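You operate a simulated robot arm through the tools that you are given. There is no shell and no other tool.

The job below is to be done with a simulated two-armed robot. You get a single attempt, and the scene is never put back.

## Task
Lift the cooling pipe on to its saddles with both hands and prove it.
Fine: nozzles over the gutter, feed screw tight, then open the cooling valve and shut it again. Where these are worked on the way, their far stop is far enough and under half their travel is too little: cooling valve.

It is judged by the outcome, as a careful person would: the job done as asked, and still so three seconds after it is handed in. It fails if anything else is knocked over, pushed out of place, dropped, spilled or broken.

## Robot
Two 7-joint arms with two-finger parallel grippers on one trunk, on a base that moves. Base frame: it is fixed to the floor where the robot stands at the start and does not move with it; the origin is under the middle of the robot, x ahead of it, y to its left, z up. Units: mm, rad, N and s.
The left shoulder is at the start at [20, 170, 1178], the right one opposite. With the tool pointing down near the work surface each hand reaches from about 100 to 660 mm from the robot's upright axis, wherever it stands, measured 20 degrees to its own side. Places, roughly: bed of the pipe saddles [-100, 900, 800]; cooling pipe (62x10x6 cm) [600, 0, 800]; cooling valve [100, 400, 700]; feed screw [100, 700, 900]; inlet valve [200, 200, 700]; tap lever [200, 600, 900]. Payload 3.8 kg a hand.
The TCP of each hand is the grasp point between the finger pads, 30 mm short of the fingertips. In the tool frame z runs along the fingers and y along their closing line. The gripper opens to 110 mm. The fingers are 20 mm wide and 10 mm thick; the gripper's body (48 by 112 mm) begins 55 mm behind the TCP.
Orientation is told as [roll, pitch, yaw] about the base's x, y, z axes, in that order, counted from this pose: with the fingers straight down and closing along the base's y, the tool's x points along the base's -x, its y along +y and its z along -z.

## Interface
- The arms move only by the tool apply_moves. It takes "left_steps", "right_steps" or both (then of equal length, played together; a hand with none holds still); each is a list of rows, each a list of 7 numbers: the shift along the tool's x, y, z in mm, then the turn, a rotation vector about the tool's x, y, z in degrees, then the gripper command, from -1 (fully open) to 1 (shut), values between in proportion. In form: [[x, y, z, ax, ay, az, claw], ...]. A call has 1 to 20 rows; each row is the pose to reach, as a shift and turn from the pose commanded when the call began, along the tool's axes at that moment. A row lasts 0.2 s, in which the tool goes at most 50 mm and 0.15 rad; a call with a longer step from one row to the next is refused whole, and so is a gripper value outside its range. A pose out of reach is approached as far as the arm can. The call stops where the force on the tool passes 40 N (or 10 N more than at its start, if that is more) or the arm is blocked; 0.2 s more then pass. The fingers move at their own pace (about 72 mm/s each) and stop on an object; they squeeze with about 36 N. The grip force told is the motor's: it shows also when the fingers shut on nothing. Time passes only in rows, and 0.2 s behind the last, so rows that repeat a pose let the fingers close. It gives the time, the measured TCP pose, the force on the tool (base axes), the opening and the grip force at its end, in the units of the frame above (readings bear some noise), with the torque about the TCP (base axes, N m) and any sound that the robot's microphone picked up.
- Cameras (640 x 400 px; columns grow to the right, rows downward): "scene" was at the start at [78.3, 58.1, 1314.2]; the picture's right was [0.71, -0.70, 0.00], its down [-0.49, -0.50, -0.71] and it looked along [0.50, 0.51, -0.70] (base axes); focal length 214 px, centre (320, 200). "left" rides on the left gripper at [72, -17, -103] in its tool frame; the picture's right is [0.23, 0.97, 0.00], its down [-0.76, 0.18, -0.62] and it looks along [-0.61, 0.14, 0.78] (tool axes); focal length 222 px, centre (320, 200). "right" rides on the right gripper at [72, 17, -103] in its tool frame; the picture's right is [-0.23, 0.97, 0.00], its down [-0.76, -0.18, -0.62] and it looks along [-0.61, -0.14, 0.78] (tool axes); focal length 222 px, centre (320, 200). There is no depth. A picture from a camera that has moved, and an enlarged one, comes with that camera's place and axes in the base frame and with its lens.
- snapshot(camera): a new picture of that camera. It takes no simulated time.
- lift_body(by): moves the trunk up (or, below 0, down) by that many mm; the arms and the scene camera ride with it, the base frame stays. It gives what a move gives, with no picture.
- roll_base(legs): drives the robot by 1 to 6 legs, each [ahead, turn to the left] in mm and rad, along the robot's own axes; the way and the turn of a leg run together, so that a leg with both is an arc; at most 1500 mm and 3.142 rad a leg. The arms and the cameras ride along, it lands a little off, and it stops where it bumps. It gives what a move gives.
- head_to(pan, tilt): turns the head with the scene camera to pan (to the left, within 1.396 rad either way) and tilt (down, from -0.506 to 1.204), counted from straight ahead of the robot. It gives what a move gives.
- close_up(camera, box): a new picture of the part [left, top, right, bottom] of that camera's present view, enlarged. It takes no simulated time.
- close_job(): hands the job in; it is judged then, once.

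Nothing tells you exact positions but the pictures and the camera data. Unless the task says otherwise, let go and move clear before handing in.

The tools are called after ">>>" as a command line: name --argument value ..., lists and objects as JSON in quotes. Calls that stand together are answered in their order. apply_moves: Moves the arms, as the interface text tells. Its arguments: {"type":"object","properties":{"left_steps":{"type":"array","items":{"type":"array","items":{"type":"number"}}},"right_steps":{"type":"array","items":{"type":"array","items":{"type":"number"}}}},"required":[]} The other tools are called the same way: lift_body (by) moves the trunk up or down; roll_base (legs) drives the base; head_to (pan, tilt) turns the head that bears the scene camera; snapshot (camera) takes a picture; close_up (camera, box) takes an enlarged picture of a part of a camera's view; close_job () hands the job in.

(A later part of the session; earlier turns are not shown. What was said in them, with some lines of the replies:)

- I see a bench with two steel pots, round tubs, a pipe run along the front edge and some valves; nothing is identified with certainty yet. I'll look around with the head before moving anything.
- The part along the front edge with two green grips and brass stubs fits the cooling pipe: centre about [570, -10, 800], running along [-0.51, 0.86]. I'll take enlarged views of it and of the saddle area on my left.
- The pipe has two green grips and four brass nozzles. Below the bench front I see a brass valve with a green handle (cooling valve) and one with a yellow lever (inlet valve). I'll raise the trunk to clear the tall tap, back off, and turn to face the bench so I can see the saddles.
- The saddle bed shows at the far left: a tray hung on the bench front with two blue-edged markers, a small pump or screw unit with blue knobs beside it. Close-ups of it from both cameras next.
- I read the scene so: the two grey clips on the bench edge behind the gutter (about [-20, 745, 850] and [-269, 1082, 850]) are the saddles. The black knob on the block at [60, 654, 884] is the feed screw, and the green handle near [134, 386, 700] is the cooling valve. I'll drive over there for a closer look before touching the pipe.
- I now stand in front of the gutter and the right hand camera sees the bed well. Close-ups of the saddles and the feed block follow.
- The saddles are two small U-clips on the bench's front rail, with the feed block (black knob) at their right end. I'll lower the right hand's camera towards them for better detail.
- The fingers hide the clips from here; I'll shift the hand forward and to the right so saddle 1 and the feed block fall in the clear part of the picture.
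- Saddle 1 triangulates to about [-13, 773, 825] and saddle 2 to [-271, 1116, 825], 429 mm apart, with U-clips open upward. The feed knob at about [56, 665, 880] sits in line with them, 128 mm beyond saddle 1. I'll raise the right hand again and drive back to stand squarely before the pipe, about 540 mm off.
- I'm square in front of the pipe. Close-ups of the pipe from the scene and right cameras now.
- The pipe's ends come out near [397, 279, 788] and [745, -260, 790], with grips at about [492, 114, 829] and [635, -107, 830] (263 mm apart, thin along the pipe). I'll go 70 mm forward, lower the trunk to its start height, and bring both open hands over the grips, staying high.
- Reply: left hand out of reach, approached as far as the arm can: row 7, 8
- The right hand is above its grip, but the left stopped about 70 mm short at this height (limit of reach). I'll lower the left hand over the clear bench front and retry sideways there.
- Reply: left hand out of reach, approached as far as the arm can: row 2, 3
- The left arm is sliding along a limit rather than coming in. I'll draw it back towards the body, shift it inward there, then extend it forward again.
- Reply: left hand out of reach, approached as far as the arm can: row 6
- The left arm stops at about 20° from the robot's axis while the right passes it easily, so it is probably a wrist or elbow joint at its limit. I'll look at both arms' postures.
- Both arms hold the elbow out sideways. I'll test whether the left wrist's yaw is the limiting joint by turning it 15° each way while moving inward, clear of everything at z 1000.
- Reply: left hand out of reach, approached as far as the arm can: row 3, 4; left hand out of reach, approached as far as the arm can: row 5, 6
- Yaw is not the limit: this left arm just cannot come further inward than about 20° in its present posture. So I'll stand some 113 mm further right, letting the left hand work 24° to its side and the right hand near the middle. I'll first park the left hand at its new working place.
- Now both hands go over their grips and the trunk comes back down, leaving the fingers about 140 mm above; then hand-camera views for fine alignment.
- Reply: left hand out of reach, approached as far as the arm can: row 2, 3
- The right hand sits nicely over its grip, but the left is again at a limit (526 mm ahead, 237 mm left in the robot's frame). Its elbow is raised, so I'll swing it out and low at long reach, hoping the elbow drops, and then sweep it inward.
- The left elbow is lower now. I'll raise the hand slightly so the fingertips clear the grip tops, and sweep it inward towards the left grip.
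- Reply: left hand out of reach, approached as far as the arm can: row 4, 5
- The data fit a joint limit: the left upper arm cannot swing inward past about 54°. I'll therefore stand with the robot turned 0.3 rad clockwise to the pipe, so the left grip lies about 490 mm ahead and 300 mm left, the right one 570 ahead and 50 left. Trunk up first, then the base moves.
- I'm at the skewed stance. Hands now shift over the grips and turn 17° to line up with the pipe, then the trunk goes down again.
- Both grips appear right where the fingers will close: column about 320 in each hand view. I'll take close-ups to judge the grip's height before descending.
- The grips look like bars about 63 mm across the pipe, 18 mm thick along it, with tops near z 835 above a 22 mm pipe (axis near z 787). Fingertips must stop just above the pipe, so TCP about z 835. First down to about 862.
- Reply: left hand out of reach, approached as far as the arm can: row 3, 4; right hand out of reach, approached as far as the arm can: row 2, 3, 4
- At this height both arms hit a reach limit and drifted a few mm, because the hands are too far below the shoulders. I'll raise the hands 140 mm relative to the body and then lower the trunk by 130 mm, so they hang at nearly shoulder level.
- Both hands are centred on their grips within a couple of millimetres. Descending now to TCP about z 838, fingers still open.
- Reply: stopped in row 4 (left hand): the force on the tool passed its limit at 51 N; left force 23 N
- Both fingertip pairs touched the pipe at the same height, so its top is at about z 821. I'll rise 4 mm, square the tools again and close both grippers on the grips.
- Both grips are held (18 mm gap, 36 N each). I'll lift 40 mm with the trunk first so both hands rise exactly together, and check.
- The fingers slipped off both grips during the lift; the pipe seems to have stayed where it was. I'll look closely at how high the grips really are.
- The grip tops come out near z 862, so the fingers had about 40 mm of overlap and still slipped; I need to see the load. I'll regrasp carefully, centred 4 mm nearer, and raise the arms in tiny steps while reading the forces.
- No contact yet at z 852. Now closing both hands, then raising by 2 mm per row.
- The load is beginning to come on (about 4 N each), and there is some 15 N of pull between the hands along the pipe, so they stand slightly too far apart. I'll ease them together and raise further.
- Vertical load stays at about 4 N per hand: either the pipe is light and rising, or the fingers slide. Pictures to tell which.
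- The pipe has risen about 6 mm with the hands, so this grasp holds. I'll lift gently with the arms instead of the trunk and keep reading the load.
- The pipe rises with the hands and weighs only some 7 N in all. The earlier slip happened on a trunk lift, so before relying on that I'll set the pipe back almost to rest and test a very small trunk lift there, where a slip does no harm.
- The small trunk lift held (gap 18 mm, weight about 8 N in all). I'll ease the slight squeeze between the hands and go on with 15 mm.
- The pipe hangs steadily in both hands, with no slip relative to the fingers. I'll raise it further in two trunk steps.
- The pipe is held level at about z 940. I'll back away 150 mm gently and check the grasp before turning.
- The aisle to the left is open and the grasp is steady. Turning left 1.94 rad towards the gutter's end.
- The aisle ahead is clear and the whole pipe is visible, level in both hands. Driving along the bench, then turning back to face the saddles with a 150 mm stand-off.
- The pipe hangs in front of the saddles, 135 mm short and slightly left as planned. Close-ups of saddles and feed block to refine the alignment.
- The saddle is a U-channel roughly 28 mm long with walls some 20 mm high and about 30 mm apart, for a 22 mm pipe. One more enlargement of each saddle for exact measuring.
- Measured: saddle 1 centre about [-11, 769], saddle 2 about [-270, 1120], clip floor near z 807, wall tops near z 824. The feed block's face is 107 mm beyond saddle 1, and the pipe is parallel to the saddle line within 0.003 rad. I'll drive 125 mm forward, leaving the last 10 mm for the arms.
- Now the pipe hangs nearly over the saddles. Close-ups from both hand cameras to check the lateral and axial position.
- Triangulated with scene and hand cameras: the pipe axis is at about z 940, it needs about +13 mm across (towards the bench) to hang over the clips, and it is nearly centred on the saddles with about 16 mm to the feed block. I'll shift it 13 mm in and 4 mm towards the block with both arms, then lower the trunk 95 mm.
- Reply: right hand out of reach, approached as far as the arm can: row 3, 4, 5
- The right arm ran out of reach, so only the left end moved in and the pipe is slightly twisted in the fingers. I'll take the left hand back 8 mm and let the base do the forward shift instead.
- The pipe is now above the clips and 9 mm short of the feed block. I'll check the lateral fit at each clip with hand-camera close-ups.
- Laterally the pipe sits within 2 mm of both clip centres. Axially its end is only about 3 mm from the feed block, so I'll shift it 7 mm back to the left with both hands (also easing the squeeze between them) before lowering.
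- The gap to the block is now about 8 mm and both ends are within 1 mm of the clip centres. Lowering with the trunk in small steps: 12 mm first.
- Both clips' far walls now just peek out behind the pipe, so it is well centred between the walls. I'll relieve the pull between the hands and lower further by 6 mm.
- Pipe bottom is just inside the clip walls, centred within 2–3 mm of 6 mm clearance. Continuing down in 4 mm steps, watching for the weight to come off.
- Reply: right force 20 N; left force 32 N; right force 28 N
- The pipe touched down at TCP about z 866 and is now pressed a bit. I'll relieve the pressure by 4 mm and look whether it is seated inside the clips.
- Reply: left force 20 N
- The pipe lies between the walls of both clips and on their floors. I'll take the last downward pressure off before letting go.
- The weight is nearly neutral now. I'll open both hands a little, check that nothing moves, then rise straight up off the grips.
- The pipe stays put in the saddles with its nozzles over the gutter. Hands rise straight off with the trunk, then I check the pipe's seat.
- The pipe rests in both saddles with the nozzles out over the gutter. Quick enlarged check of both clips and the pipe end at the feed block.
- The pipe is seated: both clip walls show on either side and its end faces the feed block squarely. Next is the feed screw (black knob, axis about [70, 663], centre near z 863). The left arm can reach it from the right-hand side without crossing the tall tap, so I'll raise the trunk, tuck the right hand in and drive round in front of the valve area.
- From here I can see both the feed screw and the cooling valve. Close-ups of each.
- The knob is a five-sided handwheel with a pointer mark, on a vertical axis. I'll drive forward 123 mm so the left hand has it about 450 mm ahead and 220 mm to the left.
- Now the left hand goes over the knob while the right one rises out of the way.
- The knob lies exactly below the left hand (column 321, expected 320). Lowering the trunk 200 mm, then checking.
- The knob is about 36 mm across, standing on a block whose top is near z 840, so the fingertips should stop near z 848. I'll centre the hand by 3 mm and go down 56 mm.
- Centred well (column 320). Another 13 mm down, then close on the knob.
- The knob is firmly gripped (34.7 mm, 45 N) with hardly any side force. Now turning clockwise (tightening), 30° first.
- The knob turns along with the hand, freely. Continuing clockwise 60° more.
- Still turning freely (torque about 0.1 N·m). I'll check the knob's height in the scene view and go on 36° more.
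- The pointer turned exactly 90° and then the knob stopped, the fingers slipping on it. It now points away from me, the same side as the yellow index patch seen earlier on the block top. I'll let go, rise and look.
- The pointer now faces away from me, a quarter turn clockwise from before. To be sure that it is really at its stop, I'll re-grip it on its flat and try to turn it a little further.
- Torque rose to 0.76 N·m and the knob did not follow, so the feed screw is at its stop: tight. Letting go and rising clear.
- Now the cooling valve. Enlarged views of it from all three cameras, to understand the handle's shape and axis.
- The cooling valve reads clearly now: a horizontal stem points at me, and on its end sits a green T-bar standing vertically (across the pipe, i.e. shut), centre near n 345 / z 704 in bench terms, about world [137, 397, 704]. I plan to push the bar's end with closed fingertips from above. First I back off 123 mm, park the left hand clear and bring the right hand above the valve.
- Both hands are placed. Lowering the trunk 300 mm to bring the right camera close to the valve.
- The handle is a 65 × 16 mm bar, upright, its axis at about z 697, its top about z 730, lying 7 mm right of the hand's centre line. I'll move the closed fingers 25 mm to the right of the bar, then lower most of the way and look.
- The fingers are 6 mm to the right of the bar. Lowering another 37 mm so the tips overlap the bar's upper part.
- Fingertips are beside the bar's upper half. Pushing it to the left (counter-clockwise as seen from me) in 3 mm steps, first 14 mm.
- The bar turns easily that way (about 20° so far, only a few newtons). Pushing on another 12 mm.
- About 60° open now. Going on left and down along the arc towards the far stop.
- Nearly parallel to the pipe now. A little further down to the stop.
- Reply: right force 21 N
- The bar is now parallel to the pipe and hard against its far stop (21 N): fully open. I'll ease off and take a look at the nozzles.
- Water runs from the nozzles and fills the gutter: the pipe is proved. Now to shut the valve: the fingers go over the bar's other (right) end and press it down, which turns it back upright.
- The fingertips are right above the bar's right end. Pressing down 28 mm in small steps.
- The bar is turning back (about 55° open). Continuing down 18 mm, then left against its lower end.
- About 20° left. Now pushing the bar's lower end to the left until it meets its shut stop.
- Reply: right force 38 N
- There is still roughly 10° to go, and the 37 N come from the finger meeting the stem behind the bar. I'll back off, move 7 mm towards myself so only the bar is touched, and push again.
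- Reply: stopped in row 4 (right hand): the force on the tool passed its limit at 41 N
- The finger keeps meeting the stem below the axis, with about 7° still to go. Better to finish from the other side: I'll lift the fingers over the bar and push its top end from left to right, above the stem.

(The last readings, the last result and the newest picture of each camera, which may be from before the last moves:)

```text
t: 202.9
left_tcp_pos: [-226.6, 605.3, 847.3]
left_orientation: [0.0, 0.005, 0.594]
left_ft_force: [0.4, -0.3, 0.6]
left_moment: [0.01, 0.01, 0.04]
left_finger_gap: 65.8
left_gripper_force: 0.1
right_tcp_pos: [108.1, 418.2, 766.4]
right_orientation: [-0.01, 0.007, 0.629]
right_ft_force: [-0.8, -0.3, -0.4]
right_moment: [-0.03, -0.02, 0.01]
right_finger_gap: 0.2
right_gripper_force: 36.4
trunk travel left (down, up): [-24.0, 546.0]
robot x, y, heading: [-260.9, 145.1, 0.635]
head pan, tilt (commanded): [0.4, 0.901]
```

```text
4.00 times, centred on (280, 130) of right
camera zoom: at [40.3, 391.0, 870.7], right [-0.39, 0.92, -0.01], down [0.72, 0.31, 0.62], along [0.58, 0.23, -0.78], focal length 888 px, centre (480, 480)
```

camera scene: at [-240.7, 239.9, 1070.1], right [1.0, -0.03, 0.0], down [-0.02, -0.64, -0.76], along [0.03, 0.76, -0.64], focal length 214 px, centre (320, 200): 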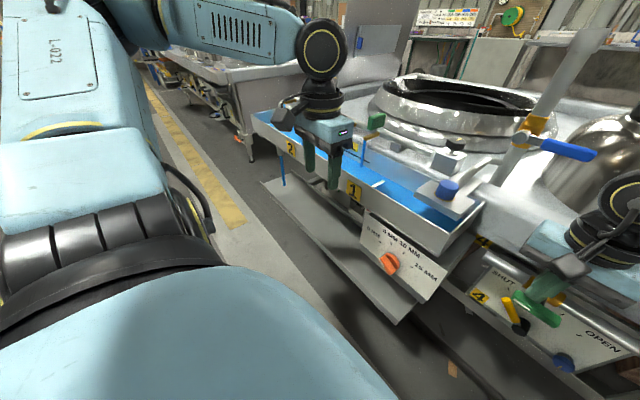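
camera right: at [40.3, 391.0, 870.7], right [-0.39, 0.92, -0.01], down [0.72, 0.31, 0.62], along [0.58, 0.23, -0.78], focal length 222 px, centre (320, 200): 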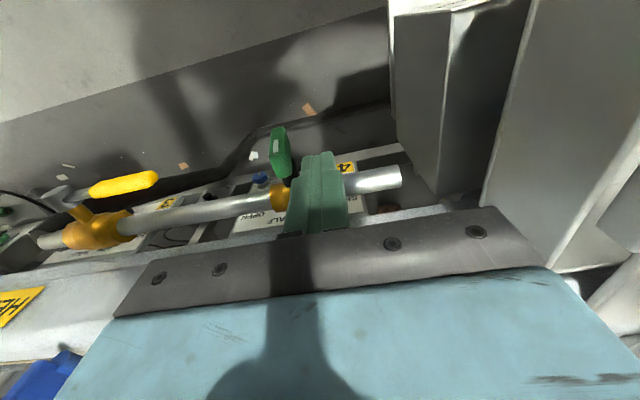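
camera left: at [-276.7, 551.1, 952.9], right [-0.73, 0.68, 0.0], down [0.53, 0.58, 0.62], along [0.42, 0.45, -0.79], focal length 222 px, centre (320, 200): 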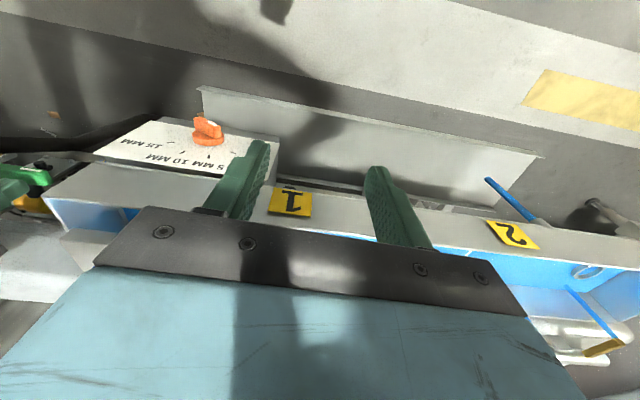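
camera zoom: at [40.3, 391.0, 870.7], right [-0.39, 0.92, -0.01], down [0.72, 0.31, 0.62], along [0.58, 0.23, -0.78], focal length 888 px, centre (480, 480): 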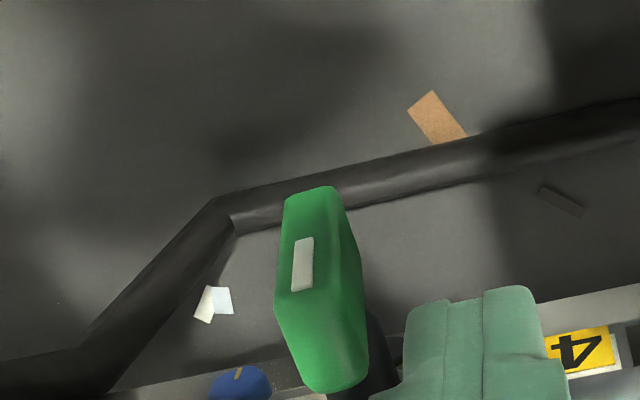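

The bar is still a few degrees off upright. Fingers are now on its left; lowering 33 mm and pushing its top end to the right.

>>> apply_moves --right_steps '[[0, 0, 11, 0, 0, 0, 1], [0, 0, 22, 0, 0, 0, 1], [0, 0, 33, 0, 0, 0, 1]]'

>>> apply_moves --right_steps '[[0, -4, 0, 0, 0, 0, 1], [0, -8, 0, 0, 0, 0, 1], [0, -12, 0, 0, 0, 0, 1], [0, -15, 0, 0, 0, 0, 1], [0, -17, 0, 0, 0, 0, 1], [0, -19, 0, 0, 0, 0, 1]]'

>>> close_up --camera "scene" --box '[340, 120, 500, 220]'

>>> close_up --camera "right" --box '[200, 80, 360, 180]'

```text
t: 203.7
left_tcp_pos: [-226.3, 604.2, 847.2]
left_orientation: [-0.001, 0.005, 0.594]
left_ft_force: [-0.6, -0.5, 0.2]
left_moment: [0.0, 0.0, -0.01]
left_finger_gap: 66.1
left_gripper_force: 0.1
right_tcp_pos: [110.4, 417.8, 732.6]
right_orientation: [-0.011, 0.007, 0.628]
right_ft_force: [0.1, 0.2, -0.1]
right_moment: [0.03, -0.01, -0.01]
right_finger_gap: 0.0
right_gripper_force: 35.9
trunk travel left (down, up): [-24.0, 546.0]
robot x, y, heading: [-261.9, 143.1, 0.643]
head pan, tilt (commanded): [0.4, 0.901]
```

```text
t: 205.1
left_tcp_pos: [-226.5, 603.9, 848.8]
left_orientation: [-0.004, 0.005, 0.595]
left_ft_force: [-0.4, 0.1, -0.1]
left_moment: [-0.01, 0.0, 0.03]
left_finger_gap: 66.0
left_gripper_force: 0.0
right_tcp_pos: [120.6, 402.9, 734.4]
right_orientation: [-0.009, 0.007, 0.63]
right_ft_force: [-1.2, 2.4, 2.4]
right_moment: [0.03, -0.02, 0.0]
right_finger_gap: 0.0
right_gripper_force: 35.6
trunk travel left (down, up): [-24.0, 546.0]
robot x, y, heading: [-260.8, 146.0, 0.634]
head pan, tilt (commanded): [0.4, 0.901]
```

```text
4.00 times, centred on (420, 170) of scene
camera zoom: at [-205.1, 219.8, 1054.0], right [0.86, -0.51, 0.0], down [-0.4, -0.67, -0.62], along [0.32, 0.53, -0.78], focal length 858 px, centre (-80, 320)
```

zoom: 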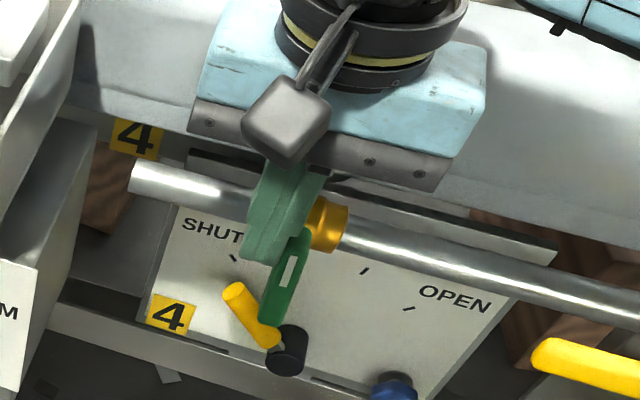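

```text
4.00 times, centred on (280, 130) of right
camera zoom: at [52.0, 375.8, 838.1], right [-0.39, 0.92, -0.01], down [0.72, 0.31, 0.62], along [0.57, 0.23, -0.78], focal length 888 px, centre (480, 480)
```

zoom: 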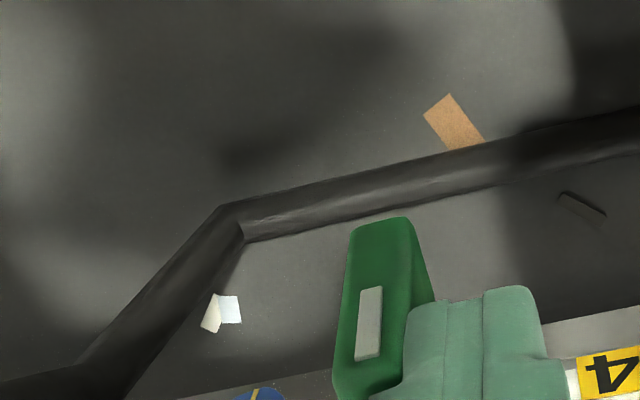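

The mark is almost back to its first slant. Pushing a touch more to feel the stop.

>>> apply_moves --right_steps '[[0, -1, 0, 0, 0, 0, 1], [0, -2, 0, 0, 0, 0, 1], [0, -3, 0, 0, 0, 0, 1], [0, -4, 0, 0, 0, 0, 1]]'

>>> close_up --camera "scene" --box '[340, 120, 500, 220]'

```text
t: 206.1
left_tcp_pos: [-226.1, 605.3, 848.4]
left_orientation: [-0.004, 0.007, 0.593]
left_ft_force: [-1.8, -0.8, -1.0]
left_moment: [0.02, -0.02, -0.03]
left_finger_gap: 65.8
left_gripper_force: 0.2
right_tcp_pos: [121.1, 400.1, 733.0]
right_orientation: [-0.006, 0.006, 0.632]
right_ft_force: [-8.5, 14.1, -1.1]
right_moment: [0.41, 0.25, 0.02]
right_finger_gap: 0.0
right_gripper_force: 35.6
trunk travel left (down, up): [-24.0, 546.0]
robot x, y, heading: [-259.4, 145.2, 0.639]
head pan, tilt (commanded): [0.4, 0.901]
```

```text
4.00 times, centred on (420, 170) of scene
camera zoom: at [-205.6, 220.8, 1053.9], right [0.86, -0.51, 0.0], down [-0.4, -0.68, -0.62], along [0.32, 0.53, -0.78], focal length 858 px, centre (-80, 320)
```

zoom: 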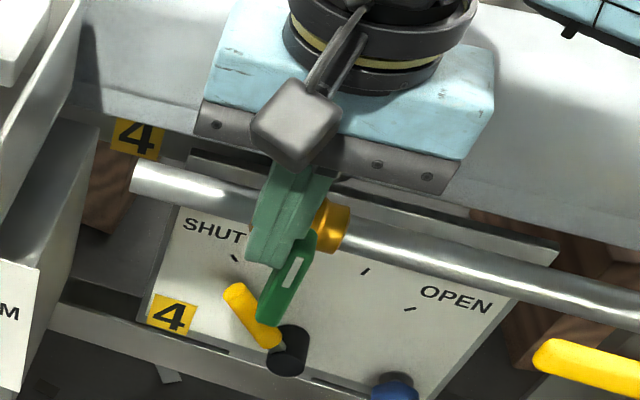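

At its shut stop (16 N, same slant as at the beginning). I'll back the finger off, rise clear and check the valve and the nozzles.

>>> apply_moves --right_steps '[[0, 6, 0, 0, 0, 0, 1], [0, 8, -35, 0, 0, 0, 1], [0, 8, -75, 0, 0, 0, 1], [0, 8, -115, 0, 0, 0, 1]]'

>>> close_up --camera "scene" --box '[340, 120, 500, 220]'

>>> head_to --pan 0.9 --tilt 0.7

>>> snapshot --camera "scene"

>>> snapshot --camera "left"

>>> snapshot --camera "right"

```text
t: 207.1
left_tcp_pos: [-226.0, 603.3, 848.3]
left_orientation: [-0.002, 0.005, 0.593]
left_ft_force: [-0.1, 0.5, 0.5]
left_moment: [0.05, 0.02, -0.02]
left_finger_gap: 66.0
left_gripper_force: 0.1
right_tcp_pos: [118.7, 407.9, 848.4]
right_orientation: [-0.012, 0.004, 0.627]
right_ft_force: [-0.4, 0.2, -0.7]
right_moment: [0.03, -0.01, 0.03]
right_finger_gap: 0.0
right_gripper_force: 35.8
trunk travel left (down, up): [-24.0, 546.0]
robot x, y, heading: [-258.7, 139.7, 0.637]
head pan, tilt (commanded): [0.4, 0.901]
```

```text
4.00 times, centred on (420, 170) of scene
camera zoom: at [-205.0, 219.6, 1053.9], right [0.86, -0.51, 0.0], down [-0.4, -0.67, -0.62], along [0.32, 0.53, -0.78], focal length 858 px, centre (-80, 320)
```

zoom: 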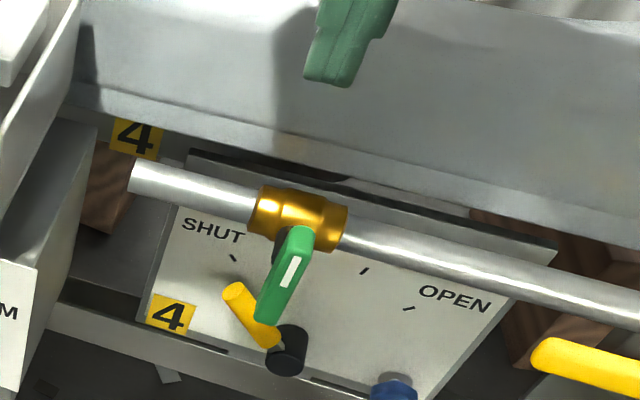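

```text
t: 208.1
left_tcp_pos: [-226.4, 604.5, 847.4]
left_orientation: [-0.004, 0.005, 0.595]
left_ft_force: [0.5, 0.0, 0.5]
left_moment: [-0.03, -0.01, 0.0]
left_finger_gap: 65.9
left_gripper_force: 0.0
right_tcp_pos: [118.7, 407.2, 848.7]
right_orientation: [-0.01, 0.007, 0.628]
right_ft_force: [0.5, -1.0, -0.6]
right_moment: [-0.04, 0.04, -0.04]
right_finger_gap: 0.0
right_gripper_force: 36.5
trunk travel left (down, up): [-24.0, 546.0]
robot x, y, heading: [-259.2, 143.2, 0.633]
head pan, tilt (commanded): [0.901, 0.7]
```

```text
taken
camera scene: at [-240.5, 239.6, 1070.1], right [1.0, -0.03, 0.0], down [-0.02, -0.64, -0.76], along [0.03, 0.76, -0.64], focal length 214 px, centre (320, 200)
```

scene: 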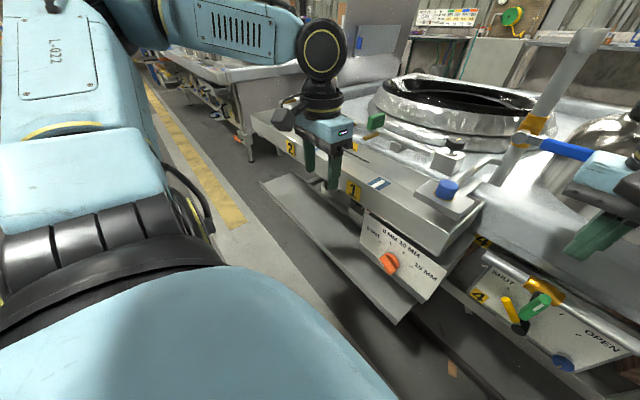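

```text
taken
camera left: at [-276.1, 550.9, 952.9], right [-0.73, 0.68, 0.0], down [0.53, 0.58, 0.62], along [0.42, 0.45, -0.79], focal length 222 px, centre (320, 200)
```

left: 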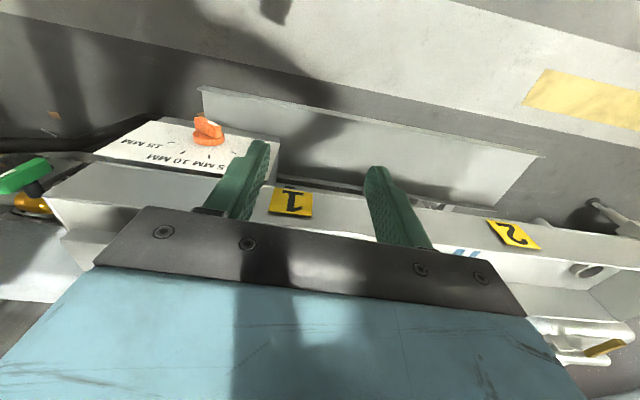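

```text
taken
camera right: at [50.0, 380.6, 952.4], right [-0.39, 0.92, -0.01], down [0.72, 0.31, 0.62], along [0.57, 0.23, -0.78], focal length 222 px, centre (320, 200)
```

right: 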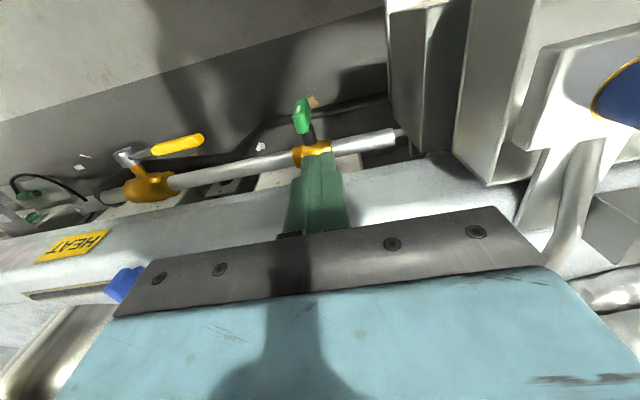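

The water has stopped and the valve bar is back in its first position. I'll raise the trunk, back away from the bench and make a last check of the pipe, feed screw and valve.

>>> lift_body --by 300

>>> roll_base --legs '[[-120, 0]]'

>>> head_to --pan 0.35 --tilt 0.7

>>> snapshot --camera "scene"

>>> close_up --camera "scene" --box '[130, 180, 330, 305]'

>>> close_up --camera "scene" --box '[250, 170, 410, 270]'

```text
t: 211.1
left_tcp_pos: [-226.9, 603.3, 1147.4]
left_orientation: [0.0, 0.006, 0.593]
left_ft_force: [-0.3, 0.7, 0.6]
left_moment: [-0.01, -0.02, -0.01]
left_finger_gap: 66.1
left_gripper_force: 0.1
right_tcp_pos: [118.6, 407.7, 1148.0]
right_orientation: [-0.011, 0.007, 0.628]
right_ft_force: [-0.6, -0.1, -0.9]
right_moment: [-0.01, -0.01, -0.02]
right_finger_gap: 0.1
right_gripper_force: 35.6
trunk travel left (down, up): [-324.0, 246.0]
robot x, y, heading: [-266.7, 141.0, 0.641]
head pan, tilt (commanded): [0.901, 0.7]
```

```text
t: 212.3
left_tcp_pos: [-323.3, 531.4, 1148.9]
left_orientation: [-0.002, 0.006, 0.593]
left_ft_force: [-0.7, 0.5, -0.4]
left_moment: [0.0, -0.03, 0.02]
left_finger_gap: 66.1
left_gripper_force: 0.0
right_tcp_pos: [21.1, 335.6, 1148.1]
right_orientation: [-0.011, 0.007, 0.627]
right_ft_force: [-0.1, 0.2, -0.2]
right_moment: [0.0, 0.01, -0.02]
right_finger_gap: 0.0
right_gripper_force: 35.5
trunk travel left (down, up): [-324.0, 246.0]
robot x, y, heading: [-358.0, 70.9, 0.636]
head pan, tilt (commanded): [0.901, 0.7]
```

```text
t: 213.3
left_tcp_pos: [-322.6, 532.1, 1147.4]
left_orientation: [-0.001, 0.004, 0.591]
left_ft_force: [-0.3, -1.3, 0.6]
left_moment: [0.01, 0.01, -0.01]
left_finger_gap: 66.2
left_gripper_force: 0.1
right_tcp_pos: [22.8, 337.0, 1148.6]
right_orientation: [-0.01, 0.007, 0.628]
right_ft_force: [0.3, 0.3, 0.6]
right_moment: [0.01, -0.01, 0.01]
right_finger_gap: 0.0
right_gripper_force: 36.0
trunk travel left (down, up): [-324.0, 246.0]
robot x, y, heading: [-356.2, 71.0, 0.637]
head pan, tilt (commanded): [0.351, 0.7]
```

```text
taken
camera scene: at [-292.9, 154.4, 1370.1], right [0.84, -0.55, 0.0], down [-0.35, -0.54, -0.77], along [0.42, 0.64, -0.64], focal length 214 px, centre (320, 200)
```

scene: 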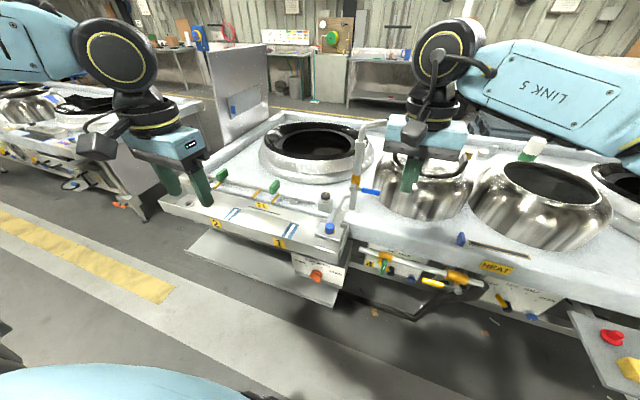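

```text
3.20 times, centred on (230, 242) of scene
camera zoom: at [-292.9, 154.4, 1370.1], right [0.84, -0.55, 0.0], down [-0.35, -0.54, -0.77], along [0.42, 0.64, -0.64], focal length 686 px, centre (608, 64)
```

zoom: 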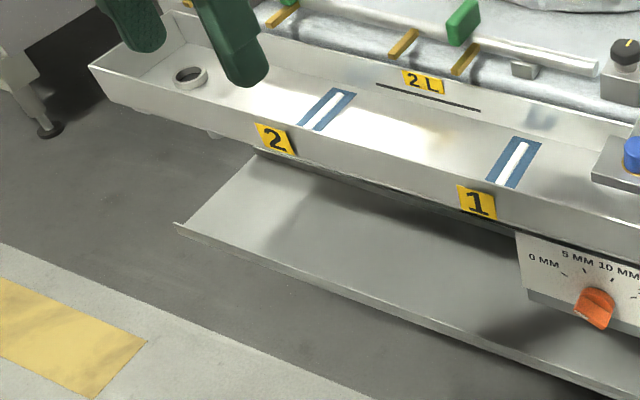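

```text
4.00 times, centred on (330, 220) of scene
camera zoom: at [-292.9, 154.4, 1370.1], right [0.84, -0.55, 0.0], down [-0.35, -0.54, -0.77], along [0.42, 0.64, -0.64], focal length 858 px, centre (280, 120)
```

zoom: 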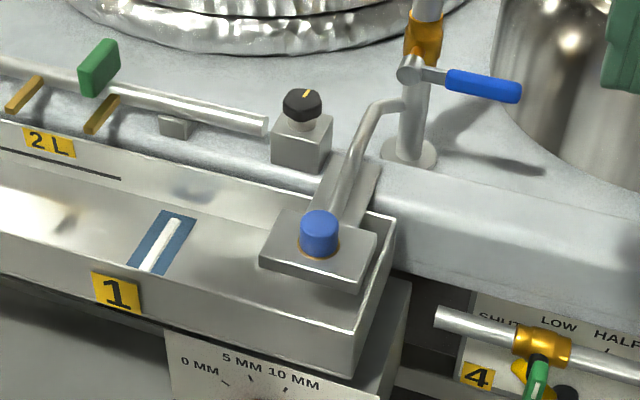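

Everything is as asked: the pipe sits in both saddles with its nozzles over the gutter, the feed screw is turned to its stop, the cooling valve was opened fully (water ran from the nozzles) and is shut again, and both hands are empty and clear. Handing in.

>>> close_job

```text
The job is handed in.
```

The cooling pipe is on its saddles with the nozzles over the gutter, and the job is handed in. I don't have the judge's result.

- **Pipe:** I lifted it with both hands. It lies between the walls of both clips, with its end about 8 mm from the feed block. On the first try the fingers slipped off the grips, but the pipe stayed where it was. The second grasp held throughout.
- **Feed screw:** I turned the black knob a quarter turn clockwise to its stop. I then re-gripped it and pushed harder, and it did not move further.
- **Cooling valve:** I opened it to its far stop, and water ran into the gutter. I then shut it again to its stop, and the water stopped.

Both hands are empty and clear of the bench, and I saw nothing else knocked, moved or spilled.
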